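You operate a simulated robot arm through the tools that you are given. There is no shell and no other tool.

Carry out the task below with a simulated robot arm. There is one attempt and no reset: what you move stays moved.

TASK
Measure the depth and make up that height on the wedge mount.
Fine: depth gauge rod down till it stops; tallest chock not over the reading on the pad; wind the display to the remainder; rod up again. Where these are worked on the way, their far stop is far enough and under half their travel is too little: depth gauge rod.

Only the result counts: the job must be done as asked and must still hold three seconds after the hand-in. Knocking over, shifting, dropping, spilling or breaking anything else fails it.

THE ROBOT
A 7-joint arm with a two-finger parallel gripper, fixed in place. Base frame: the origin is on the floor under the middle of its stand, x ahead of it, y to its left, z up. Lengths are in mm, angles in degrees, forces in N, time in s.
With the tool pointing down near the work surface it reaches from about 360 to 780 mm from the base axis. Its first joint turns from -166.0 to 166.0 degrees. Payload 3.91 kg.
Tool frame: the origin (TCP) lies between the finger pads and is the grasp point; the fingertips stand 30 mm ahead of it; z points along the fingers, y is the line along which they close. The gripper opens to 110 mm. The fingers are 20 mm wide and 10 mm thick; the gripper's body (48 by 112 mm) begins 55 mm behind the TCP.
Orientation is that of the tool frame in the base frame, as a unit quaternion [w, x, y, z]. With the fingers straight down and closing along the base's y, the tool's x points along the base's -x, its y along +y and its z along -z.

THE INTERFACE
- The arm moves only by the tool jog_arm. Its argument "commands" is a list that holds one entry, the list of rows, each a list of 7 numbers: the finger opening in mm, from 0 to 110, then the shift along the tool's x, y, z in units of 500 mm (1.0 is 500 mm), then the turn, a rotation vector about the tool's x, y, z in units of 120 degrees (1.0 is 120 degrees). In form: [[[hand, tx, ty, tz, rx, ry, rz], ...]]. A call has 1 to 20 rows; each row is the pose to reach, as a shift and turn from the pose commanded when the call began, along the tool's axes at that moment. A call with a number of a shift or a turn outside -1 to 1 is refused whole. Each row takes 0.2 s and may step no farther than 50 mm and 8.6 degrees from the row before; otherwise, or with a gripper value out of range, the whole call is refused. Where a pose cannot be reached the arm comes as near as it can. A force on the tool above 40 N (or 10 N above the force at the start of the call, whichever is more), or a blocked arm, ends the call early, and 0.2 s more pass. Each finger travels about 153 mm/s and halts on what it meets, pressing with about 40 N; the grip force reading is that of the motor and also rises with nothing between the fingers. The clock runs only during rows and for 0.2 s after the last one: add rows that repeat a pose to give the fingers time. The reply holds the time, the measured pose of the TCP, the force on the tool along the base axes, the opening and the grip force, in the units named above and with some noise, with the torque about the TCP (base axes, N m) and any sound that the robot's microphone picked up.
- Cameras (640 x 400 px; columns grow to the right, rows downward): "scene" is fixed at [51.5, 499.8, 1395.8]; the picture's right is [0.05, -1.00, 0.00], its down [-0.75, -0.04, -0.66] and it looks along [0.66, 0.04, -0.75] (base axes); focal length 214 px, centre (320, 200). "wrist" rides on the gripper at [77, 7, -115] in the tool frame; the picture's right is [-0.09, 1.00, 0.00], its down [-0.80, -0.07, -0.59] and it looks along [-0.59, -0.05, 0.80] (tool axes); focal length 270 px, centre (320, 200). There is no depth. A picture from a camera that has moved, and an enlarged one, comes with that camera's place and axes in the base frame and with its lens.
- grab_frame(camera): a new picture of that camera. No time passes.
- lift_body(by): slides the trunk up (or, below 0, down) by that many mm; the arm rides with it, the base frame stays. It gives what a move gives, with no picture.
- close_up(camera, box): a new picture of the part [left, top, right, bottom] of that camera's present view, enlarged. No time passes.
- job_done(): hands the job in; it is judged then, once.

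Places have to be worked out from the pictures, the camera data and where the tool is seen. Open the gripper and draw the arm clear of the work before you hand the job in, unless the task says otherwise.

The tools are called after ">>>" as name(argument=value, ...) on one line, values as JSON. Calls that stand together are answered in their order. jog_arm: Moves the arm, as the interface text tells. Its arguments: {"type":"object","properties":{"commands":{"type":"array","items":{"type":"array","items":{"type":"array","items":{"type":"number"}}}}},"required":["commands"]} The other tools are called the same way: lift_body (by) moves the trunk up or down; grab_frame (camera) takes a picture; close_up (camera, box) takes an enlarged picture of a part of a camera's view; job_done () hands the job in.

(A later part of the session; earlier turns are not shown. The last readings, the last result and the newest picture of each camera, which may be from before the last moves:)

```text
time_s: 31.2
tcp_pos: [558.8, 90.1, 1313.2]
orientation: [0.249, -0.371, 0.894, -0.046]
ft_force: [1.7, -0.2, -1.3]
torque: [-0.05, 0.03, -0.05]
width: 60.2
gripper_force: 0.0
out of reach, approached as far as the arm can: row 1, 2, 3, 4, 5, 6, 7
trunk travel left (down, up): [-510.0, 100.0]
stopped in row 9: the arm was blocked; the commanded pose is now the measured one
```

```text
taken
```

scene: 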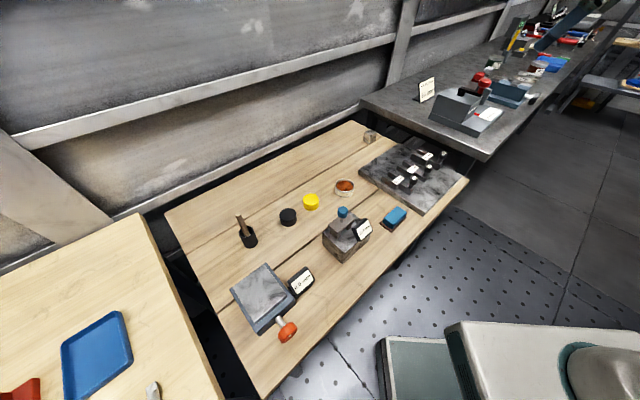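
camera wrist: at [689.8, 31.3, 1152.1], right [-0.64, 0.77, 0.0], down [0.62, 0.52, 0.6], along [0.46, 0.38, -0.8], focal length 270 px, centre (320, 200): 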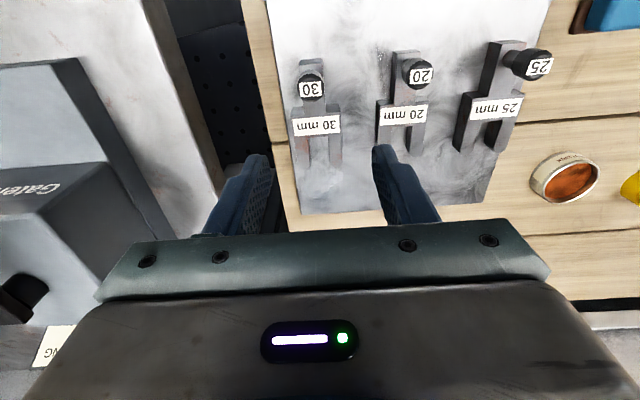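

The arm unwound into a raised, tilted pose and the commanded pose is now reset to the measured one; the table is undisturbed. I'll restore the tool to pointing straight down with the same 45° yaw.

>>> jog_arm(commands=[[[60, 0, 0, 0, -0.033, 0.0508, 0], [60, 0, 0, 0, -0.066, 0.1016, 0], [60, 0, 0, 0, -0.099, 0.1524, 0], [60, 0, 0, 0, -0.1317, 0.2032, 0], [60, 0, 0, 0, -0.1317, 0.2032, 0]]])

>>> grab_frame(camera="wrist")

```text
time_s: 32.4
tcp_pos: [557.4, 89.0, 1316.3]
orientation: [0.003, -0.383, 0.924, -0.002]
ft_force: [-0.4, 0.7, 0.3]
torque: [0.01, -0.04, -0.03]
width: 60.2
gripper_force: 0.1
trunk travel left (down, up): [-510.0, 100.0]
```

```text
taken
camera wrist: at [496.9, 40.2, 1430.2], right [-0.64, 0.77, -0.01], down [0.61, 0.52, 0.6], along [0.46, 0.38, -0.8], focal length 270 px, centre (320, 200)
```

wrist: 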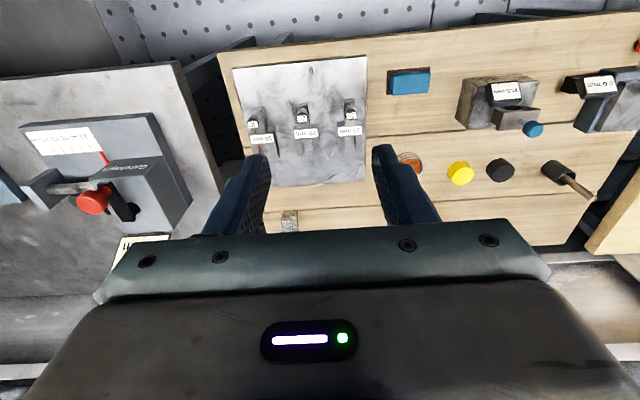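

Tool is upright again. I'll descend at a smaller radius to (640, 85, 1000), staying inside the reach limit, then go out and down to the chock.

>>> jog_arm(commands=[[[60, -0.0139, -0.0153, 0.079, -0.0028, 0.0019, 0], [60, -0.0278, -0.0306, 0.158, -0.0028, 0.0019, 0], [60, -0.0416, -0.0459, 0.237, -0.0028, 0.0019, 0], [60, -0.0555, -0.0612, 0.316, -0.0028, 0.0019, 0], [60, -0.0694, -0.0765, 0.395, -0.0028, 0.0019, 0], [60, -0.0833, -0.0918, 0.474, -0.0028, 0.0019, 0], [60, -0.0971, -0.1071, 0.553, -0.0028, 0.0019, 0], [60, -0.111, -0.1224, 0.632, -0.0028, 0.0019, 0], [60, -0.111, -0.1224, 0.632, -0.0028, 0.0019, 0]]])

>>> grab_frame(camera="wrist")

```text
time_s: 34.4
tcp_pos: [643.5, 84.6, 998.9]
orientation: [0.001, -0.384, 0.924, 0.001]
ft_force: [0.5, -0.2, 0.3]
torque: [0.01, 0.01, 0.03]
width: 60.0
gripper_force: 0.1
trunk travel left (down, up): [-510.0, 100.0]
```

```text
taken
camera wrist: at [583.8, 34.9, 1114.5], right [-0.64, 0.77, 0.0], down [0.61, 0.52, 0.6], along [0.46, 0.38, -0.8], focal length 270 px, centre (320, 200)
```

wrist: 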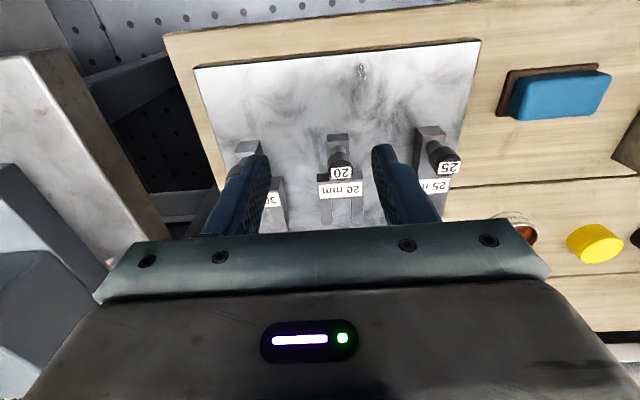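

Good. Now outward to about (757, 85, 960), tips at 930, still above all knobs.

>>> jog_arm(commands=[[[60, -0.04, -0.04, 0.02, 0, 0, 0], [60, -0.08, -0.08, 0.04, 0, 0, 0], [60, -0.12, -0.12, 0.06, 0, 0, 0], [60, -0.161, -0.16, 0.078, 0, 0, 0], [60, -0.161, -0.16, 0.078, 0, 0, 0]]])

>>> close_up(camera="wrist", box=[200, 30, 440, 230])

>>> close_up(camera="scene", box=[380, 110, 460, 190])

```text
time_s: 35.6
tcp_pos: [755.8, 85.2, 962.0]
orientation: [0.0, -0.385, 0.923, 0.0]
ft_force: [-0.2, -0.2, -0.6]
torque: [-0.03, -0.04, 0.0]
width: 59.9
gripper_force: 0.1
trunk travel left (down, up): [-510.0, 100.0]
```

```text
2.00 times, centred on (320, 130) of wrist
camera zoom: at [696.5, 36.8, 1076.3], right [-0.64, 0.77, 0.0], down [0.61, 0.52, 0.6], along [0.46, 0.38, -0.8], focal length 541 px, centre (320, 340)
```

zoom: 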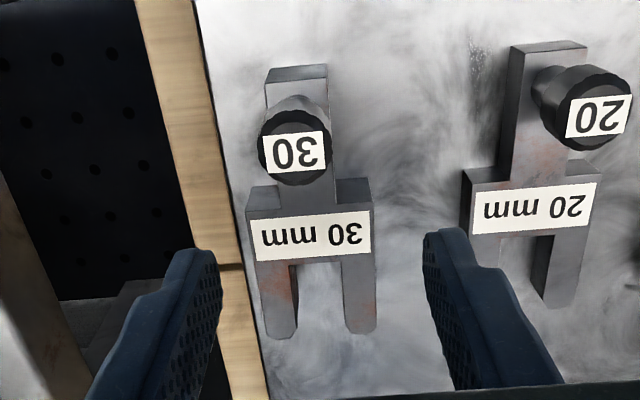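

```text
5.00 times, centred on (420, 150) of scene
camera zoom: at [51.5, 499.8, 1395.8], right [0.05, -1.0, 0.0], down [-0.75, -0.04, -0.66], along [0.66, 0.04, -0.75], focal length 1072 px, centre (-180, 450)
```

zoom: 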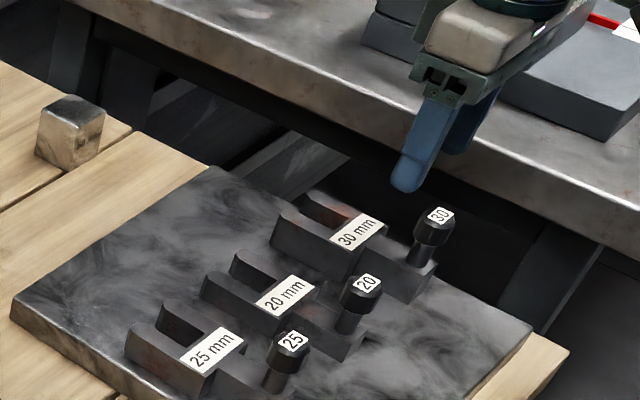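

The tang axis sits about 5 mm toward +e1 from the tool; I'll shift that much and descend to z≈900 (tips ~6 mm above the chock's top) for a check.

>>> jog_arm(commands=[[[66, -0.002, -0.01, 0.02, 0, 0, 0], [66, -0.002, -0.01, 0.06, 0, 0, 0], [66, -0.002, -0.01, 0.1, 0, 0, 0], [66, -0.002, -0.01, 0.124, 0, 0, 0], [66, -0.002, -0.01, 0.124, 0, 0, 0]]])

>>> close_up(camera="wrist", box=[200, 30, 440, 230])

>>> close_up(camera="scene", box=[400, 125, 456, 175])

```text
time_s: 36.8
tcp_pos: [759.7, 82.9, 900.3]
orientation: [0.0, -0.383, 0.924, 0.0]
ft_force: [0.0, -0.1, -0.4]
torque: [-0.01, 0.01, 0.0]
width: 66.1
gripper_force: 0.0
trunk travel left (down, up): [-510.0, 100.0]
```

```text
2.00 times, centred on (320, 130) of wrist
camera zoom: at [700.5, 33.7, 1014.0], right [-0.64, 0.77, 0.0], down [0.61, 0.52, 0.6], along [0.46, 0.38, -0.8], focal length 541 px, centre (320, 340)
```

zoom: 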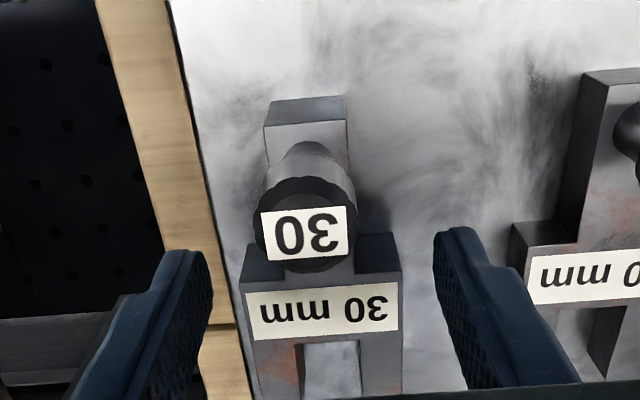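

```text
8.00 times, centred on (428, 150) of scene
camera zoom: at [51.5, 499.8, 1395.8], right [0.05, -1.0, 0.0], down [-0.75, -0.04, -0.66], along [0.66, 0.04, -0.75], focal length 1716 px, centre (-544, 600)
```

zoom: 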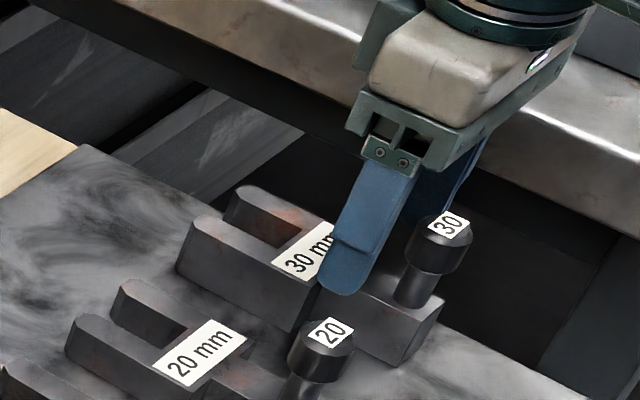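

Alignment looks right: tool over the tang's free stretch, centred. I'll descend 27 mm (tips ~9 mm above the plate) and close on the tang.

>>> jog_arm(commands=[[[66, 0, 0, 0.02, 0, 0, 0], [66, 0, 0, 0.04, 0, 0, 0], [66, 0, 0, 0.054, 0, 0, 0], [66, 0, 0, 0.054, 0, 0, 0]]])

>>> close_up(camera="wrist", box=[200, 30, 440, 230])

>>> close_up(camera="scene", box=[400, 125, 456, 175])

```text
time_s: 37.8
tcp_pos: [759.5, 82.9, 872.0]
orientation: [0.001, -0.383, 0.924, 0.0]
ft_force: [0.2, -0.1, -0.2]
torque: [0.0, 0.01, 0.0]
width: 65.9
gripper_force: 0.0
trunk travel left (down, up): [-510.0, 100.0]
```

```text
2.00 times, centred on (320, 130) of wrist
camera zoom: at [700.7, 33.5, 986.6], right [-0.64, 0.77, 0.0], down [0.61, 0.52, 0.6], along [0.46, 0.38, -0.8], focal length 541 px, centre (320, 340)
```

zoom: 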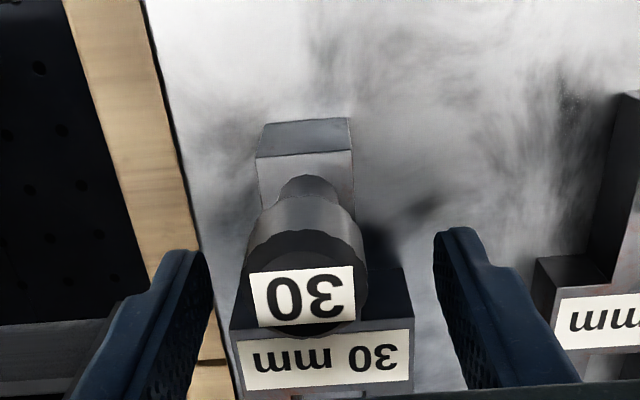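

```text
8.00 times, centred on (428, 150) of scene
camera zoom: at [51.5, 499.8, 1395.8], right [0.05, -1.0, 0.0], down [-0.75, -0.04, -0.66], along [0.66, 0.04, -0.75], focal length 1716 px, centre (-544, 600)
```

zoom: 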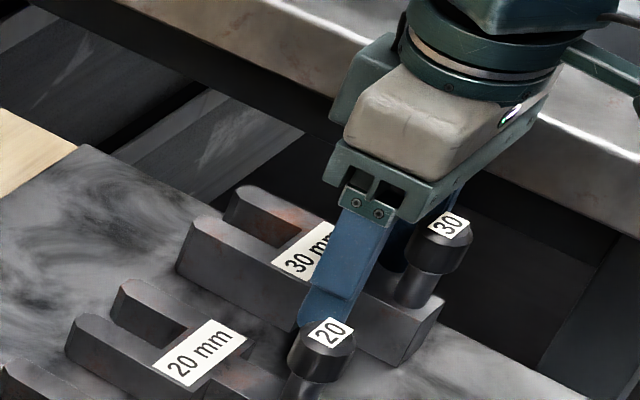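

Positioned with fingers either side of the tang. Closing gently now.

>>> jog_arm(commands=[[[40, 0, 0, 0, 0, 0, 0], [28, 0, 0, 0, 0, 0, 0], [22, 0, 0, 0, 0, 0, 0], [10, 0, 0, 0, 0, 0, 0], [0, 0, 0, 0, 0, 0, 0], [0, 0, 0, 0, 0, 0, 0]]])

>>> close_up(camera="wrist", box=[200, 30, 440, 230])

```text
time_s: 39.2
tcp_pos: [760.4, 83.5, 872.1]
orientation: [0.001, -0.383, 0.924, 0.0]
ft_force: [1.5, -0.9, 0.1]
torque: [-0.01, 0.0, -0.12]
width: 23.7
gripper_force: 39.9
trunk travel left (down, up): [-510.0, 100.0]
```

```text
2.00 times, centred on (320, 130) of wrist
camera zoom: at [700.8, 33.2, 986.9], right [-0.64, 0.77, 0.0], down [0.61, 0.52, 0.6], along [0.46, 0.38, -0.8], focal length 541 px, centre (320, 340)
```

zoom: 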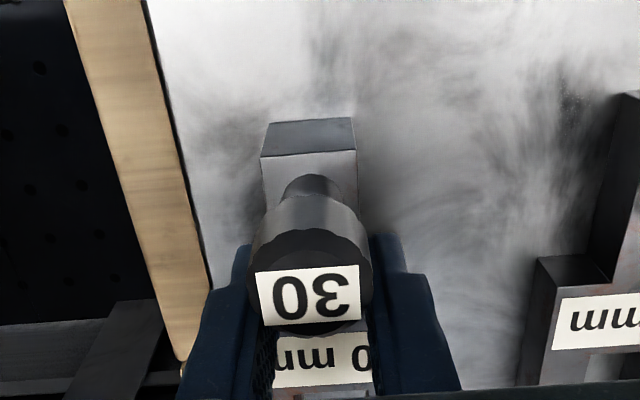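

Gripped at 23.7 mm. I'll lift slowly and check that it comes up level.

>>> jog_arm(commands=[[[0, 0, 0, -0.004, 0, 0, 0], [0, 0, 0, -0.01, 0, 0, 0], [0, 0, 0, -0.02, 0, 0, 0], [0, 0, 0, -0.04, 0, 0, 0], [0, 0, 0, -0.06, 0, 0, 0], [0, 0, 0, -0.06, 0, 0, 0]]])

>>> close_up(camera="scene", box=[396, 120, 460, 170])

>>> close_up(camera="wrist", box=[200, 30, 440, 230])

```text
time_s: 40.6
tcp_pos: [761.2, 83.3, 901.8]
orientation: [0.0, -0.382, 0.924, 0.0]
ft_force: [0.6, 0.5, -6.2]
torque: [-0.11, 0.05, 0.02]
width: 23.9
gripper_force: 39.7
trunk travel left (down, up): [-510.0, 100.0]
```

```text
8.00 times, centred on (428, 145) of scene
camera zoom: at [51.5, 499.8, 1395.8], right [0.05, -1.0, 0.0], down [-0.75, -0.04, -0.66], along [0.66, 0.04, -0.75], focal length 1716 px, centre (-544, 640)
```

zoom: 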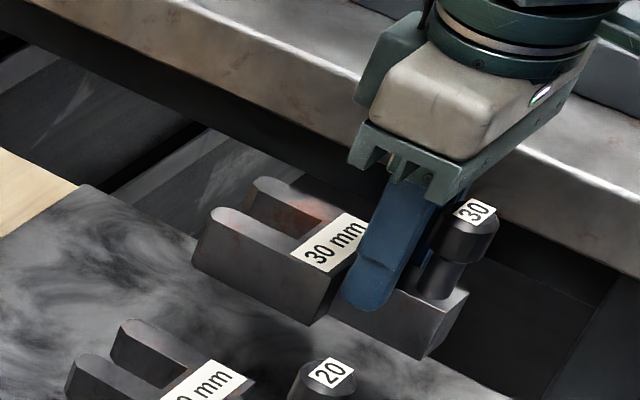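

```text
2.00 times, centred on (320, 130) of wrist
camera zoom: at [701.7, 33.6, 1016.6], right [-0.64, 0.77, 0.0], down [0.62, 0.52, 0.6], along [0.46, 0.38, -0.8], focal length 541 px, centre (320, 340)
```

zoom: 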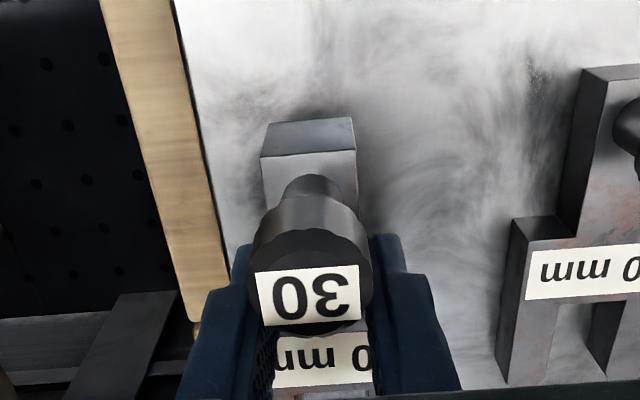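

Chock is up level (about 6 N) with no slip. I'll raise it high enough to clear the gauge and others, then carry it toward the wedge mount, stopping to its side to look.

>>> jog_arm(commands=[[[0, 0, 0, -0.05, 0, 0, 0], [0, 0.005, 0.005, -0.11, 0, 0, 0], [0, 0.01, 0.02, -0.17, 0, 0, 0], [0, 0.015, 0.05, -0.22, 0, 0, 0], [0, 0.02, 0.09, -0.27, 0, 0, 0], [0, 0.025, 0.14, -0.3, 0, 0, 0], [0, 0.034, 0.195, -0.316, 0, 0, 0], [0, 0.034, 0.195, -0.316, 0, 0, 0]]])

```text
time_s: 42.4
tcp_pos: [680.3, 139.5, 1059.4]
orientation: [0.0, -0.383, 0.924, 0.001]
ft_force: [-0.2, -0.1, -5.6]
torque: [-0.1, 0.09, 0.04]
width: 23.6
gripper_force: 40.2
trunk travel left (down, up): [-510.0, 100.0]
```

Holding steady. Carrying it across at z 1060 in two stages.

>>> jog_arm(commands=[[[0, -0.008, 0.07, 0, 0, 0, 0], [0, -0.016, 0.14, 0, 0, 0, 0], [0, -0.025, 0.21, 0, 0, 0, 0], [0, -0.034, 0.28, 0, 0, 0, 0], [0, -0.043, 0.35, 0, 0, 0, 0], [0, -0.052, 0.42, 0, 0, 0, 0], [0, -0.061, 0.49, 0, 0, 0, 0], [0, -0.07, 0.5625, 0, 0, 0, 0], [0, -0.07, 0.5625, 0, 0, 0, 0]]])

>>> jog_arm(commands=[[[0, -0.008, 0.07, 0, 0, 0, 0], [0, -0.016, 0.14, 0, 0, 0, 0], [0, -0.025, 0.21, 0, 0, 0, 0], [0, -0.034, 0.28, 0, 0, 0, 0], [0, -0.043, 0.35, 0, 0, 0, 0], [0, -0.052, 0.42, 0, 0, 0, 0], [0, -0.061, 0.49, 0, 0, 0, 0], [0, -0.07, 0.5625, 0, 0, 0, 0], [0, -0.07, 0.5625, 0, 0, 0, 0]]])

>>> grab_frame(camera="wrist")

>>> grab_frame(camera="scene")

```text
time_s: 44.4
tcp_pos: [504.8, 362.8, 1060.5]
orientation: [0.001, -0.382, 0.924, 0.001]
ft_force: [0.0, 0.0, -7.0]
torque: [-0.1, 0.12, 0.03]
width: 23.7
gripper_force: 40.3
trunk travel left (down, up): [-510.0, 100.0]
```

```text
time_s: 46.4
tcp_pos: [331.5, 587.0, 1059.1]
orientation: [0.001, -0.382, 0.924, -0.001]
ft_force: [-0.2, -0.5, -6.8]
torque: [-0.07, 0.1, -0.03]
width: 23.8
gripper_force: 40.2
trunk travel left (down, up): [-510.0, 100.0]
```

```text
taken
camera wrist: at [271.8, 537.9, 1173.9], right [-0.64, 0.77, 0.0], down [0.62, 0.52, 0.6], along [0.46, 0.38, -0.8], focal length 270 px, centre (320, 200)
```

wrist: 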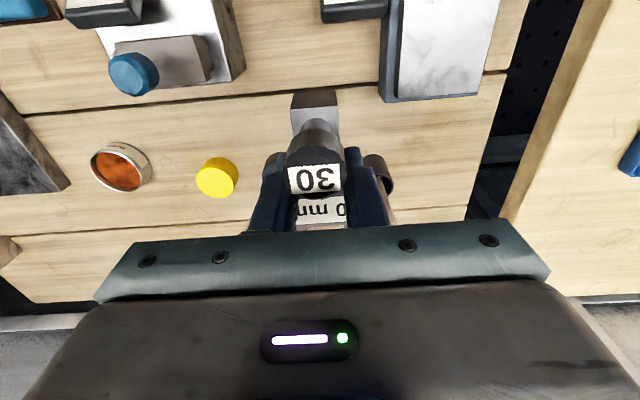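

```text
taken
```

scene: 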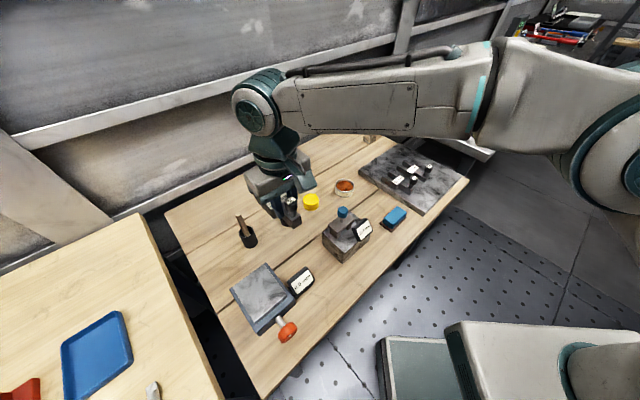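

The wedge mount is just entering the top-right of the wrist view. I'll shift 80 mm toward the robot to see all of it.

>>> jog_arm(commands=[[[0, 0.06, 0, 0, 0, 0, 0], [0, 0.12, 0, 0, 0, 0, 0], [0, 0.18, 0, 0, 0, 0, 0], [0, 0.18, 0, 0, 0, 0, 0]]])

>>> grab_frame(camera="wrist")

>>> close_up(camera="wrist", box=[300, 0, 560, 190])

>>> close_up(camera="scene", box=[220, 250, 324, 350])

```text
time_s: 47.4
tcp_pos: [266.8, 523.7, 1059.4]
orientation: [0.001, -0.382, 0.924, 0.001]
ft_force: [-0.7, 0.0, -7.2]
torque: [-0.1, 0.13, 0.01]
width: 23.7
gripper_force: 40.0
trunk travel left (down, up): [-510.0, 100.0]
```

```text
taken
camera wrist: at [207.7, 474.6, 1173.9], right [-0.64, 0.77, 0.0], down [0.62, 0.52, 0.6], along [0.46, 0.38, -0.8], focal length 270 px, centre (320, 200)
```

wrist: 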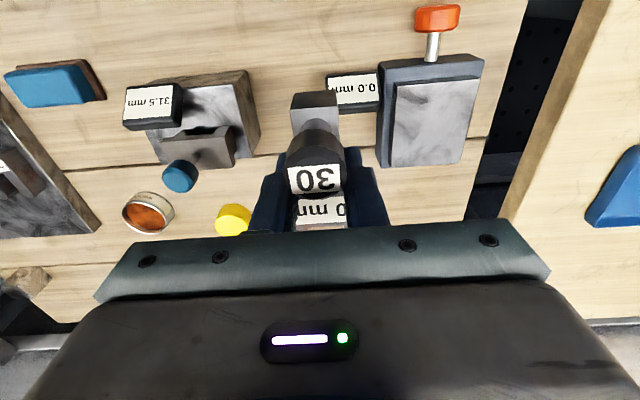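

```text
2.11 times, centred on (430, 95) of wrist
camera zoom: at [207.7, 474.6, 1173.9], right [-0.64, 0.77, 0.0], down [0.62, 0.52, 0.6], along [0.46, 0.38, -0.8], focal length 569 px, centre (88, 421)
```

zoom: 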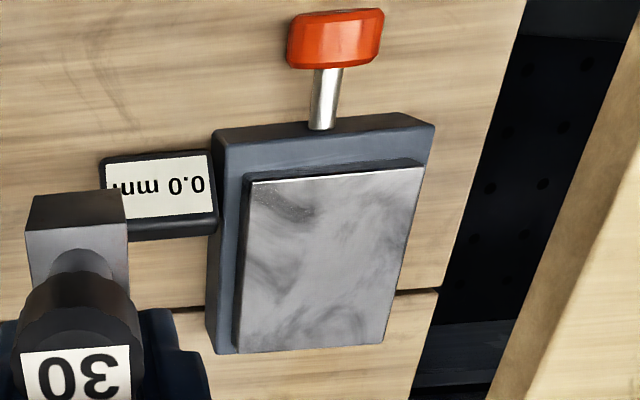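

```text
4.00 times, centred on (272, 300) of scene
camera zoom: at [51.5, 499.8, 1395.8], right [0.05, -1.0, 0.0], down [-0.75, -0.04, -0.66], along [0.66, 0.04, -0.75], focal length 858 px, centre (512, -200)
```

zoom: 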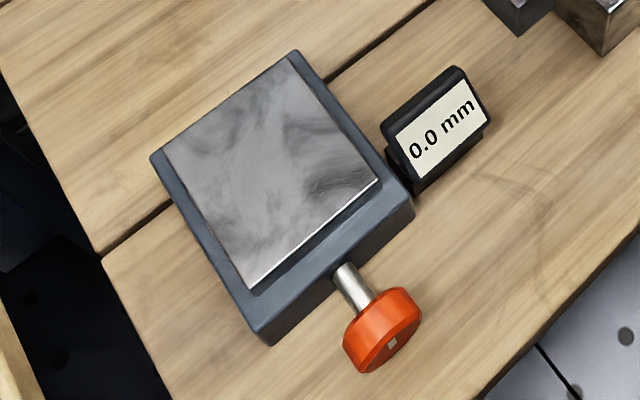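

Triangulating, the pad is ~85×100 mm, level at z≈871, centred near (217, 651) and aligned with the table; the orange knob is near (141, 578, 839). I'll move the chock over the pad and lower to a hover.

>>> jog_arm(commands=[[[0, -0.008, 0.05, 0, 0, 0, 0], [0, -0.016, 0.1, 0, 0, 0, 0], [0, -0.024, 0.15, 0, 0, 0, 0], [0, -0.034, 0.2, 0, 0, 0, 0], [0, -0.044, 0.25, 0, 0, 0, 0], [0, -0.044, 0.25, 0.06, 0, 0, 0], [0, -0.044, 0.25, 0.12, 0, 0, 0], [0, -0.044, 0.25, 0.18, 0, 0, 0], [0, -0.044, 0.25, 0.18, 0, 0, 0]]])

>>> grab_frame(camera="wrist")

>>> close_up(camera="scene", box=[210, 230, 330, 330])

```text
time_s: 49.4
tcp_pos: [195.0, 628.7, 969.4]
orientation: [0.001, -0.384, 0.923, 0.0]
ft_force: [0.0, 0.3, -6.9]
torque: [-0.12, 0.12, -0.02]
width: 23.6
gripper_force: 40.4
trunk travel left (down, up): [-510.0, 100.0]
```

```text
taken
camera wrist: at [135.1, 578.6, 1084.1], right [-0.64, 0.77, 0.0], down [0.61, 0.52, 0.6], along [0.46, 0.38, -0.8], focal length 270 px, centre (320, 200)
```

wrist: 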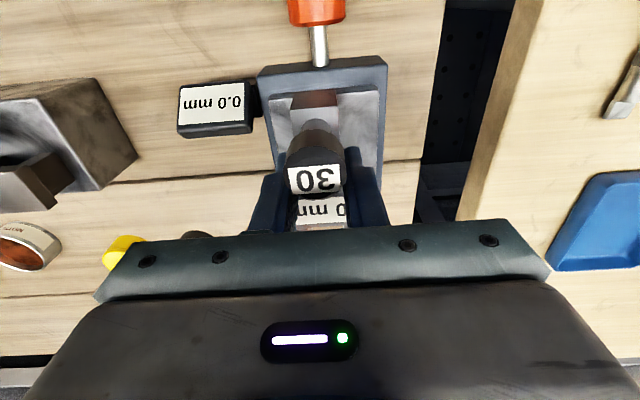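

```text
4.00 times, centred on (270, 280) of scene
camera zoom: at [51.5, 499.8, 1395.8], right [0.05, -1.0, 0.0], down [-0.75, -0.04, -0.66], along [0.66, 0.04, -0.75], focal length 858 px, centre (520, -120)
```

zoom: 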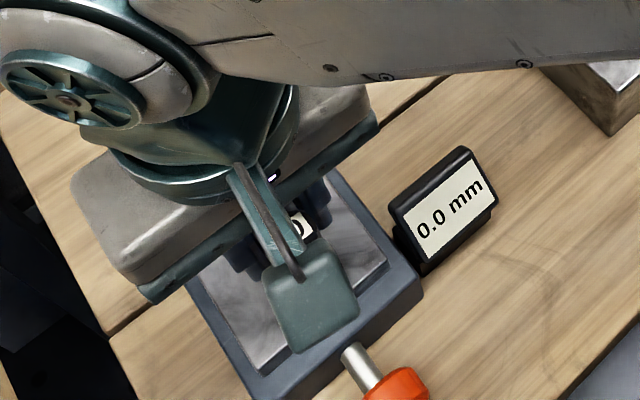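

Zooming in on the pad under the chock to verify the placement.

>>> close_up(camera="wrist", box=[240, 40, 400, 180])

```text
2.86 times, centred on (320, 110) of wrist
camera zoom: at [135.1, 578.6, 1084.1], right [-0.64, 0.77, 0.0], down [0.61, 0.52, 0.6], along [0.46, 0.38, -0.8], focal length 772 px, centre (320, 457)
```

zoom: 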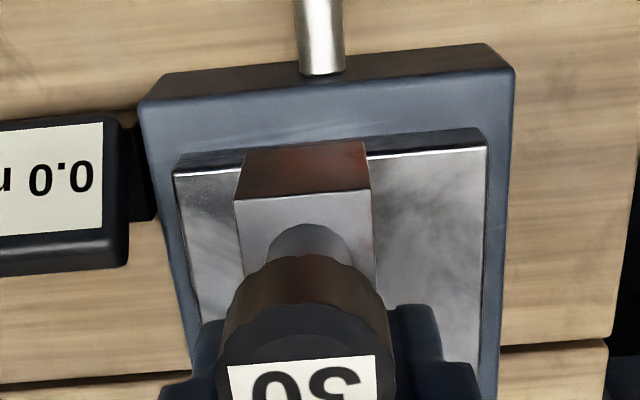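

The chock is within ~3 mm of the pad's centre line, with the fork over the pad. I'll shift 2.5 mm laterally and lower it close to the pad.

>>> jog_arm(commands=[[[0, 0, 0.005, 0.03, 0, 0, 0], [0, 0, 0.005, 0.06, 0, 0, 0], [0, 0, 0.005, 0.085, 0, 0, 0], [0, 0, 0.005, 0.1, 0, 0, 0], [0, 0, 0.005, 0.1, 0, 0, 0]]])

>>> close_up(camera="wrist", box=[220, 20, 420, 200])

>>> close_up(camera="scene", box=[210, 230, 330, 330])

```text
time_s: 50.6
tcp_pos: [193.4, 630.1, 918.5]
orientation: [0.0, -0.383, 0.924, -0.001]
ft_force: [-0.6, -0.2, -6.8]
torque: [-0.11, 0.1, -0.01]
width: 23.7
gripper_force: 39.4
trunk travel left (down, up): [-510.0, 100.0]
```

```text
2.22 times, centred on (320, 110) of wrist
camera zoom: at [133.3, 580.4, 1033.7], right [-0.64, 0.77, 0.0], down [0.61, 0.52, 0.6], along [0.46, 0.38, -0.8], focal length 601 px, centre (320, 400)
```

zoom: 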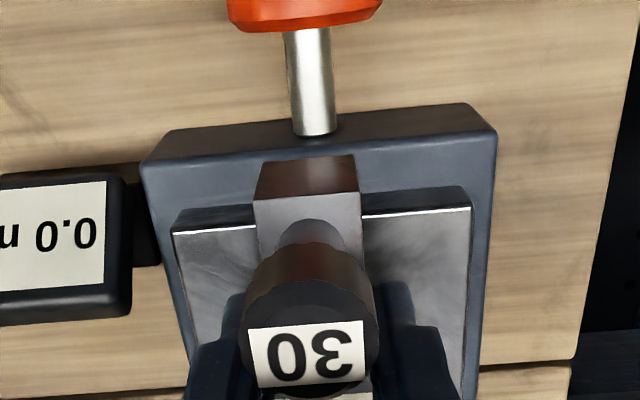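

```text
4.00 times, centred on (270, 280) of scene
camera zoom: at [51.5, 499.8, 1395.8], right [0.05, -1.0, 0.0], down [-0.75, -0.04, -0.66], along [0.66, 0.04, -0.75], focal length 858 px, centre (520, -120)
```

zoom: 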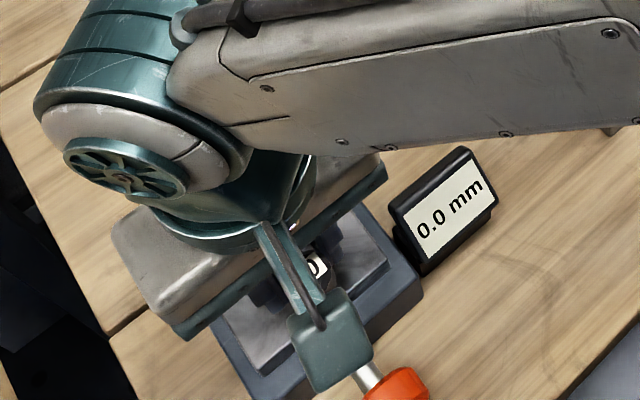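

Centred to about 1.5 mm. Now lowering slowly, watching for the weight to come off the tool.

>>> jog_arm(commands=[[[0, 0, 0, 0.005, 0, 0, 0], [0, 0, 0, 0.009, 0, 0, 0], [0, 0, 0, 0.012, 0, 0, 0], [0, 0, 0, 0.014, 0, 0, 0], [0, 0, 0, 0.014, 0, 0, 0]]])

```text
time_s: 51.8
tcp_pos: [192.2, 630.0, 911.8]
orientation: [0.001, -0.384, 0.923, -0.002]
ft_force: [-0.2, 0.4, -7.2]
torque: [-0.1, 0.1, 0.02]
width: 23.5
gripper_force: 40.3
trunk travel left (down, up): [-510.0, 100.0]
```

Still carrying full weight at 911.8. Lowering further in 1 mm steps.

>>> jog_arm(commands=[[[0, 0, 0, 0.002, 0, 0, 0], [0, 0, 0, 0.004, 0, 0, 0], [0, 0, 0, 0.006, 0, 0, 0], [0, 0, 0, 0.006, 0, 0, 0]]])

```text
time_s: 52.8
tcp_pos: [192.7, 629.8, 908.9]
orientation: [0.001, -0.383, 0.924, -0.001]
ft_force: [-0.4, -0.4, -7.3]
torque: [-0.08, 0.11, 0.01]
width: 23.7
gripper_force: 40.2
trunk travel left (down, up): [-510.0, 100.0]
```

Still free at 908.9. Continue in small steps.

>>> jog_arm(commands=[[[0, 0, 0, 0.0016, 0, 0, 0], [0, 0, 0, 0.0032, 0, 0, 0], [0, 0, 0, 0.0048, 0, 0, 0], [0, 0, 0, 0.0048, 0, 0, 0]]])

>>> close_up(camera="wrist", box=[220, 20, 420, 200])

```text
time_s: 53.8
tcp_pos: [192.4, 628.7, 909.6]
orientation: [0.001, -0.383, 0.924, 0.0]
ft_force: [0.5, 3.1, 5.7]
torque: [0.05, -0.24, 0.05]
width: 23.8
gripper_force: 40.1
trunk travel left (down, up): [-510.0, 100.0]
```

```text
2.22 times, centred on (320, 110) of wrist
camera zoom: at [133.1, 579.3, 1023.2], right [-0.64, 0.77, 0.0], down [0.61, 0.52, 0.6], along [0.46, 0.38, -0.8], focal length 601 px, centre (320, 400)
```

zoom: 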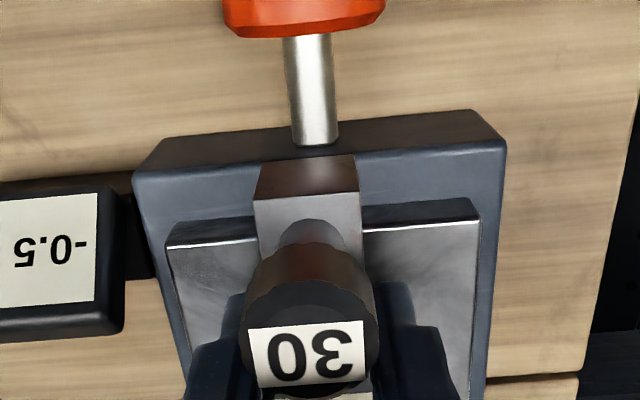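

Contact made (tool force swung from -7 to +6 N) and the pad display dipped to -0.5 under the press. I'll ease up slightly and open the fingers.

>>> jog_arm(commands=[[[0, 0, 0, -0.0008, 0, 0, 0], [0, 0, 0, -0.0008, 0, 0, 0]]])

>>> jog_arm(commands=[[[26, 0, 0, 0, 0, 0, 0], [32, 0, 0, 0, 0, 0, 0], [40, 0, 0, 0, 0, 0, 0], [40, 0, 0, 0, 0, 0, 0]]])

>>> close_up(camera="wrist", box=[220, 20, 420, 200])

```text
time_s: 54.4
tcp_pos: [193.5, 629.5, 907.4]
orientation: [0.002, -0.384, 0.923, 0.001]
ft_force: [1.4, 3.6, 7.0]
torque: [0.63, -0.52, 0.01]
width: 23.5
gripper_force: 39.6
trunk travel left (down, up): [-510.0, 100.0]
```

```text
time_s: 55.4
tcp_pos: [192.8, 628.9, 907.1]
orientation: [0.0, -0.383, 0.924, 0.0]
ft_force: [-0.2, 0.0, 0.0]
torque: [0.02, 0.02, -0.01]
width: 40.1
gripper_force: 0.0
trunk travel left (down, up): [-510.0, 100.0]
```

```text
2.22 times, centred on (320, 110) of wrist
camera zoom: at [133.0, 579.4, 1022.5], right [-0.64, 0.77, 0.0], down [0.61, 0.52, 0.6], along [0.46, 0.38, -0.8], focal length 601 px, centre (320, 400)
```

zoom: 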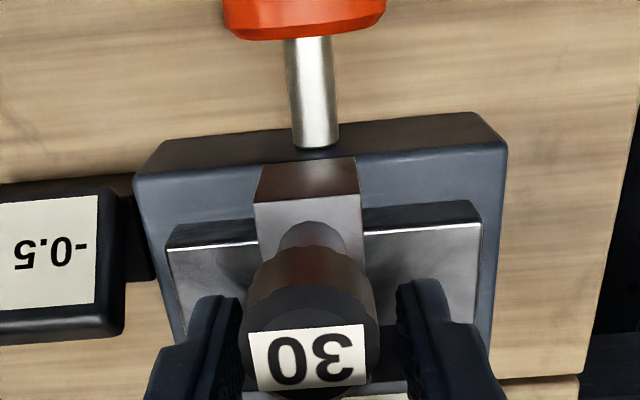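

The chock rests on the pad and is released; the display reads -0.5 with its weight on, so I'll wind to 1.5. Withdrawing straight up.

>>> jog_arm(commands=[[[50, 0, 0, -0.02, 0, 0, 0], [50, 0, 0, -0.08, 0, 0, 0], [50, 0, 0, -0.16, 0, 0, 0], [50, 0, 0, -0.24, 0, 0, 0], [50, 0, 0, -0.24, 0, 0, 0]]])

>>> grab_frame(camera="wrist")

>>> close_up(camera="scene", box=[210, 230, 330, 350])

```text
time_s: 56.6
tcp_pos: [191.0, 628.3, 1029.3]
orientation: [0.001, -0.383, 0.924, 0.001]
ft_force: [-0.1, 1.1, -0.3]
torque: [-0.01, -0.01, -0.02]
width: 50.0
gripper_force: 0.1
trunk travel left (down, up): [-510.0, 100.0]
```

```text
taken
camera wrist: at [132.3, 579.0, 1143.1], right [-0.64, 0.77, 0.0], down [0.61, 0.52, 0.6], along [0.46, 0.38, -0.8], focal length 270 px, centre (320, 200)
```

wrist: 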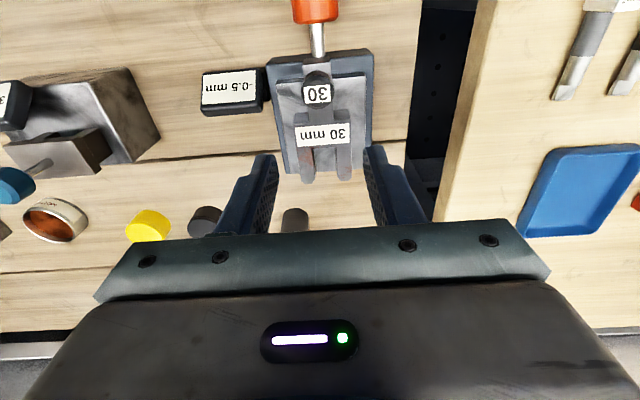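

```text
3.33 times, centred on (270, 290) of scene
camera zoom: at [51.5, 499.8, 1395.8], right [0.05, -1.0, 0.0], down [-0.75, -0.04, -0.66], along [0.66, 0.04, -0.75], focal length 715 px, centre (487, -100)
```

zoom: 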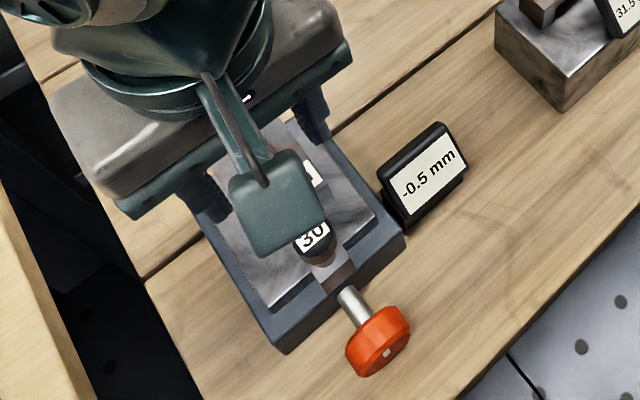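

Zooming to verify the chock's seat on the pad, and the orange knob's geometry.

>>> close_up(camera="wrist", box=[250, 0, 400, 200])

>>> close_up(camera="scene", box=[262, 300, 310, 345])

```text
2.00 times, centred on (325, 100) of wrist
camera zoom: at [132.3, 579.0, 1143.1], right [-0.64, 0.77, 0.0], down [0.61, 0.52, 0.6], along [0.46, 0.38, -0.8], focal length 541 px, centre (310, 400)
```

zoom: 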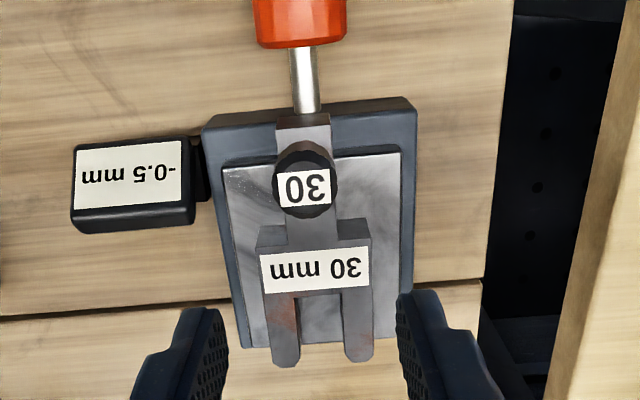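

```text
8.89 times, centred on (286, 322) of scene
camera zoom: at [51.5, 499.8, 1395.8], right [0.05, -1.0, 0.0], down [-0.75, -0.04, -0.66], along [0.66, 0.04, -0.75], focal length 1906 px, centre (622, -889)
```

zoom: 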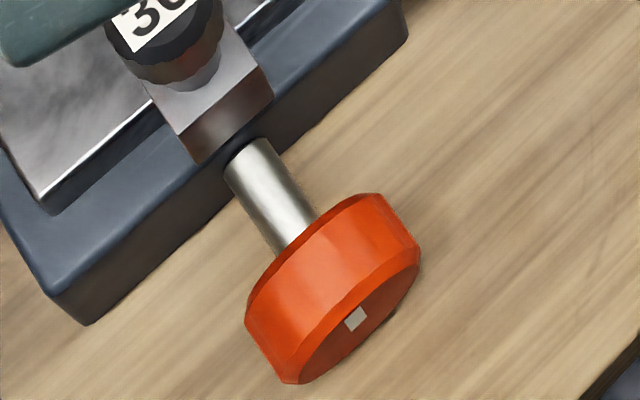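

The chock is well seated within the pad. The orange knob is ~40 mm across with a horizontal axis along e2 at about z 839; I'll move above it to view it closely and plan to turn it by tilting the tool about its axis.

>>> jog_arm(commands=[[[64, 0.05, 0, 0, 0, 0, 0], [64, 0.1, 0, 0, 0, 0, 0], [64, 0.14, 0, 0.02, 0, 0, 0], [64, 0.14, 0, 0.07, 0, 0, 0], [64, 0.14, 0, 0.12, 0, 0, 0], [64, 0.14, 0, 0.12, 0, 0, 0]]])

>>> grab_frame(camera="wrist")

>>> close_up(camera="wrist", box=[240, 20, 400, 200])

>>> close_up(camera="scene", box=[230, 250, 320, 350])

```text
time_s: 58.0
tcp_pos: [142.6, 580.1, 968.5]
orientation: [0.002, -0.383, 0.924, 0.0]
ft_force: [-0.4, 0.1, 0.0]
torque: [-0.03, 0.02, 0.01]
width: 64.2
gripper_force: 0.1
trunk travel left (down, up): [-510.0, 100.0]
```

```text
taken
camera wrist: at [82.7, 529.8, 1082.9], right [-0.64, 0.77, 0.0], down [0.61, 0.52, 0.6], along [0.46, 0.38, -0.8], focal length 270 px, centre (320, 200)
```

wrist: 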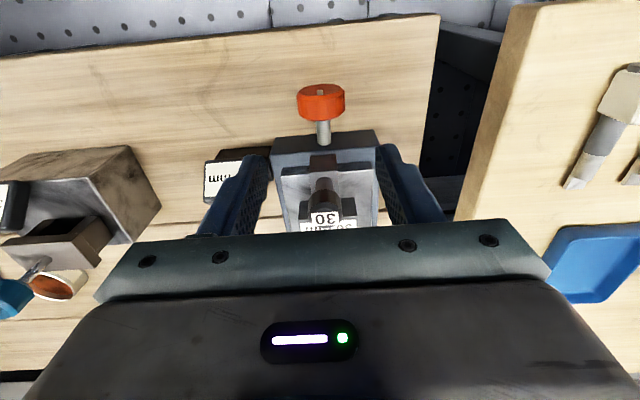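

```text
2.22 times, centred on (320, 110) of wrist
camera zoom: at [82.7, 529.8, 1082.9], right [-0.64, 0.77, 0.0], down [0.61, 0.52, 0.6], along [0.46, 0.38, -0.8], focal length 601 px, centre (320, 400)
```

zoom: 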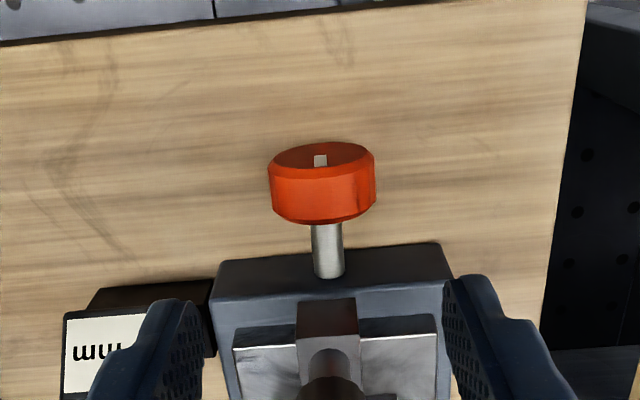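

```text
4.00 times, centred on (275, 300) of scene
camera zoom: at [51.5, 499.8, 1395.8], right [0.05, -1.0, 0.0], down [-0.75, -0.04, -0.66], along [0.66, 0.04, -0.75], focal length 858 px, centre (500, -200)
```

zoom: 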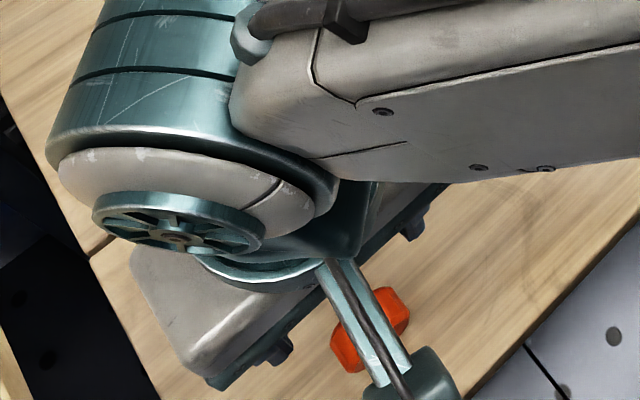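

The knob measures ~42 mm in diameter, ~18 mm long, centre near e1 -310, e2 506, z≈838. I'll align and lower with fingers open to either side, stopping at z 885 for a look.

>>> jog_arm(commands=[[[64, 0.01, 0.002, 0.04, 0, 0, 0], [64, 0.01, 0.002, 0.1, 0, 0, 0], [64, 0.01, 0.002, 0.15, 0, 0, 0], [64, 0.01, 0.002, 0.167, 0, 0, 0], [64, 0.01, 0.002, 0.167, 0, 0, 0]]])

>>> close_up(camera="wrist", box=[200, 20, 440, 220])

>>> close_up(camera="scene", box=[230, 270, 320, 350])

```text
time_s: 59.2
tcp_pos: [140.1, 576.4, 884.7]
orientation: [0.001, -0.383, 0.924, 0.0]
ft_force: [0.2, -0.1, 1.1]
torque: [0.0, -0.02, 0.0]
width: 63.9
gripper_force: 0.0
trunk travel left (down, up): [-510.0, 100.0]
```

```text
2.00 times, centred on (320, 120) of wrist
camera zoom: at [80.0, 527.1, 999.4], right [-0.64, 0.77, 0.0], down [0.61, 0.52, 0.6], along [0.46, 0.38, -0.8], focal length 541 px, centre (320, 360)
```

zoom: 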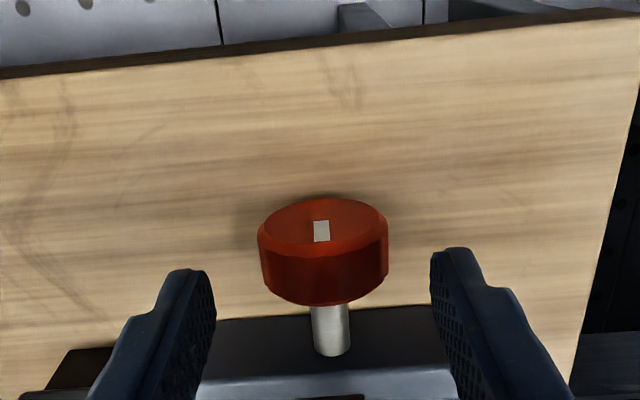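

```text
5.00 times, centred on (275, 310) of scene
camera zoom: at [51.5, 499.8, 1395.8], right [0.05, -1.0, 0.0], down [-0.75, -0.04, -0.66], along [0.66, 0.04, -0.75], focal length 1072 px, centre (545, -350)
```

zoom: 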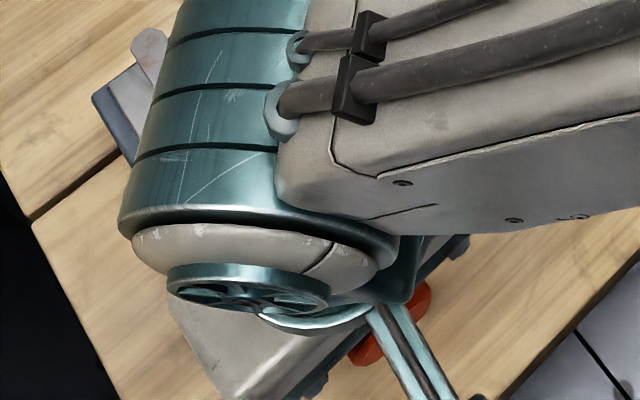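

Fingers are centred on the knob within ~1.5 mm. I'll correct that, lower to TCP z≈863 (tips about 18 mm above the table) and close on the knob.

>>> jog_arm(commands=[[[64, 0, 0.003, 0.02, 0, 0, 0], [64, 0, 0.003, 0.0434, 0, 0, 0], [56, 0, 0.003, 0.0434, 0, 0, 0], [48, 0, 0.003, 0.0434, 0, 0, 0], [42, 0, 0.003, 0.0434, 0, 0, 0], [30, 0, 0.003, 0.0434, 0, 0, 0], [30, 0, 0.003, 0.0434, 0, 0, 0]]])

>>> grab_frame(camera="wrist")

>>> grab_frame(camera="scene")

```text
time_s: 59.8
tcp_pos: [138.3, 581.8, 875.8]
orientation: [0.008, -0.382, 0.924, 0.009]
ft_force: [0.1, -0.6, 18.7]
torque: [0.38, -0.61, -0.07]
width: 55.8
gripper_force: 0.1
trunk travel left (down, up): [-510.0, 100.0]
stopped in row 3: the force on the tool passed its limit at 49 N (the readings are from after the stop); the commanded pose is now the measured one
```

```text
taken
camera wrist: at [78.7, 530.4, 988.6], right [-0.64, 0.77, 0.01], down [0.61, 0.5, 0.61], along [0.46, 0.4, -0.79], focal length 270 px, centre (320, 200)
```

wrist: 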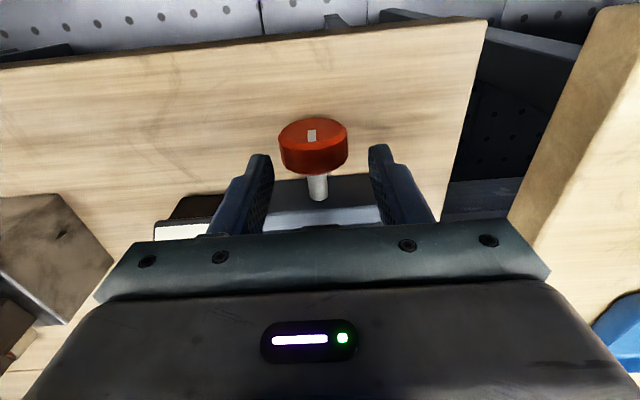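

```text
taken
```

scene: 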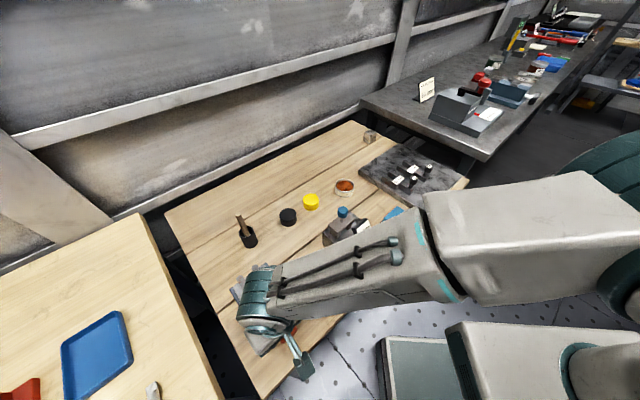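

The force stop at TCP z≈876 and the torque point to contact on the gripper's far side, where the chock's handle stands, so the palm probably touched the chock's knob. I'll retreat straight up right away and inspect.

>>> jog_arm(commands=[[[64, 0, 0, -0.02, 0, 0, 0], [64, 0, 0, -0.08, 0, 0, 0], [64, 0, 0, -0.16, 0, 0, 0], [64, 0.04, 0, -0.24, 0, 0, 0], [64, 0.04, 0, -0.24, 0, 0, 0]]])

>>> grab_frame(camera="wrist")

>>> close_up(camera="wrist", box=[220, 40, 440, 230])

>>> close_up(camera="scene", box=[220, 240, 330, 340])

```text
time_s: 61.0
tcp_pos: [123.1, 565.6, 992.9]
orientation: [0.004, -0.383, 0.924, 0.006]
ft_force: [0.6, 0.6, -0.5]
torque: [0.02, 0.01, -0.01]
width: 64.2
gripper_force: 0.2
trunk travel left (down, up): [-510.0, 100.0]
```

```text
taken
camera wrist: at [63.5, 514.9, 1104.9], right [-0.64, 0.77, 0.01], down [0.61, 0.51, 0.6], along [0.46, 0.39, -0.8], focal length 270 px, centre (320, 200)
```

wrist: 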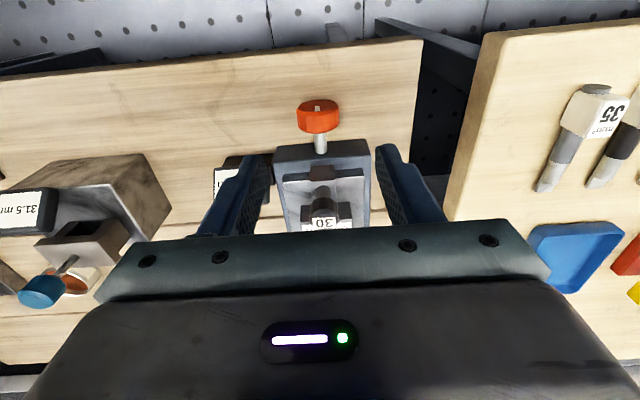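

```text
2.11 times, centred on (330, 135) of wrist
camera zoom: at [63.5, 514.9, 1104.9], right [-0.64, 0.77, 0.01], down [0.61, 0.51, 0.6], along [0.46, 0.39, -0.8], focal length 569 px, centre (299, 337)
```

zoom: 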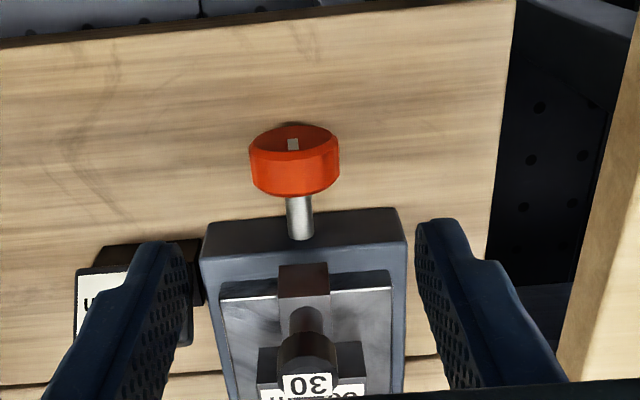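

```text
4.00 times, centred on (275, 290) of scene
camera zoom: at [51.5, 499.8, 1395.8], right [0.05, -1.0, 0.0], down [-0.75, -0.04, -0.66], along [0.66, 0.04, -0.75], focal length 858 px, centre (500, -160)
```

zoom: 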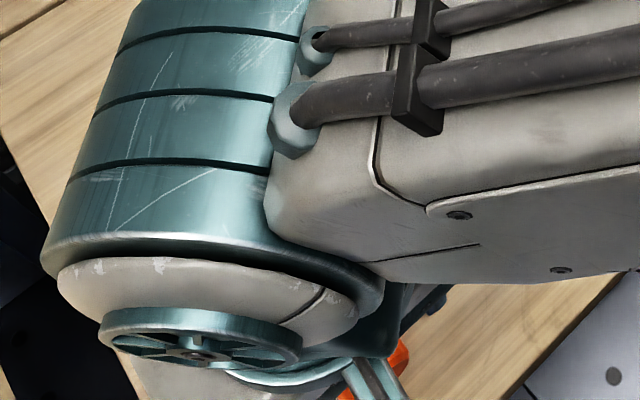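

The chock still sits on the pad. I'll return to the earlier vantage point above it to compare its position precisely.

>>> jog_arm(commands=[[[64, 0, 0, -0.04, -0.002, -0.001, 0], [64, -0.06, 0, -0.07, -0.005, -0.002, 0], [64, -0.12, 0, -0.073, -0.005, -0.002, 0], [64, -0.18, 0, -0.073, -0.005, -0.002, 0], [64, -0.18, 0, -0.073, -0.005, -0.002, 0]]])

>>> close_up(camera="wrist", box=[250, 0, 400, 200])

```text
time_s: 62.2
tcp_pos: [188.5, 627.8, 1028.0]
orientation: [0.004, -0.384, 0.923, 0.012]
ft_force: [0.3, -0.4, -0.3]
torque: [0.01, 0.0, -0.02]
width: 64.1
gripper_force: 0.0
trunk travel left (down, up): [-510.0, 100.0]
```

```text
2.00 times, centred on (325, 100) of wrist
camera zoom: at [128.7, 576.2, 1142.2], right [-0.64, 0.77, 0.02], down [0.62, 0.5, 0.61], along [0.46, 0.4, -0.79], focal length 541 px, centre (310, 400)
```

zoom: 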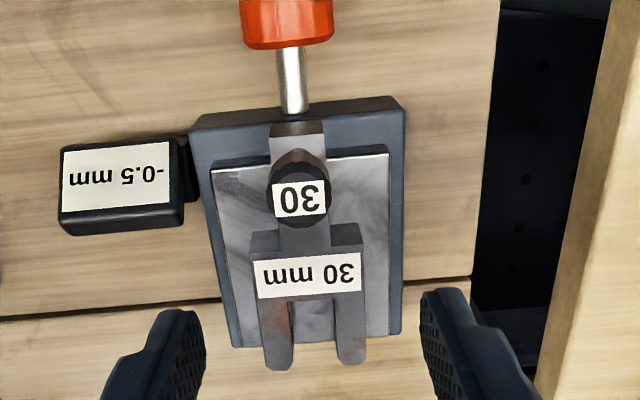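

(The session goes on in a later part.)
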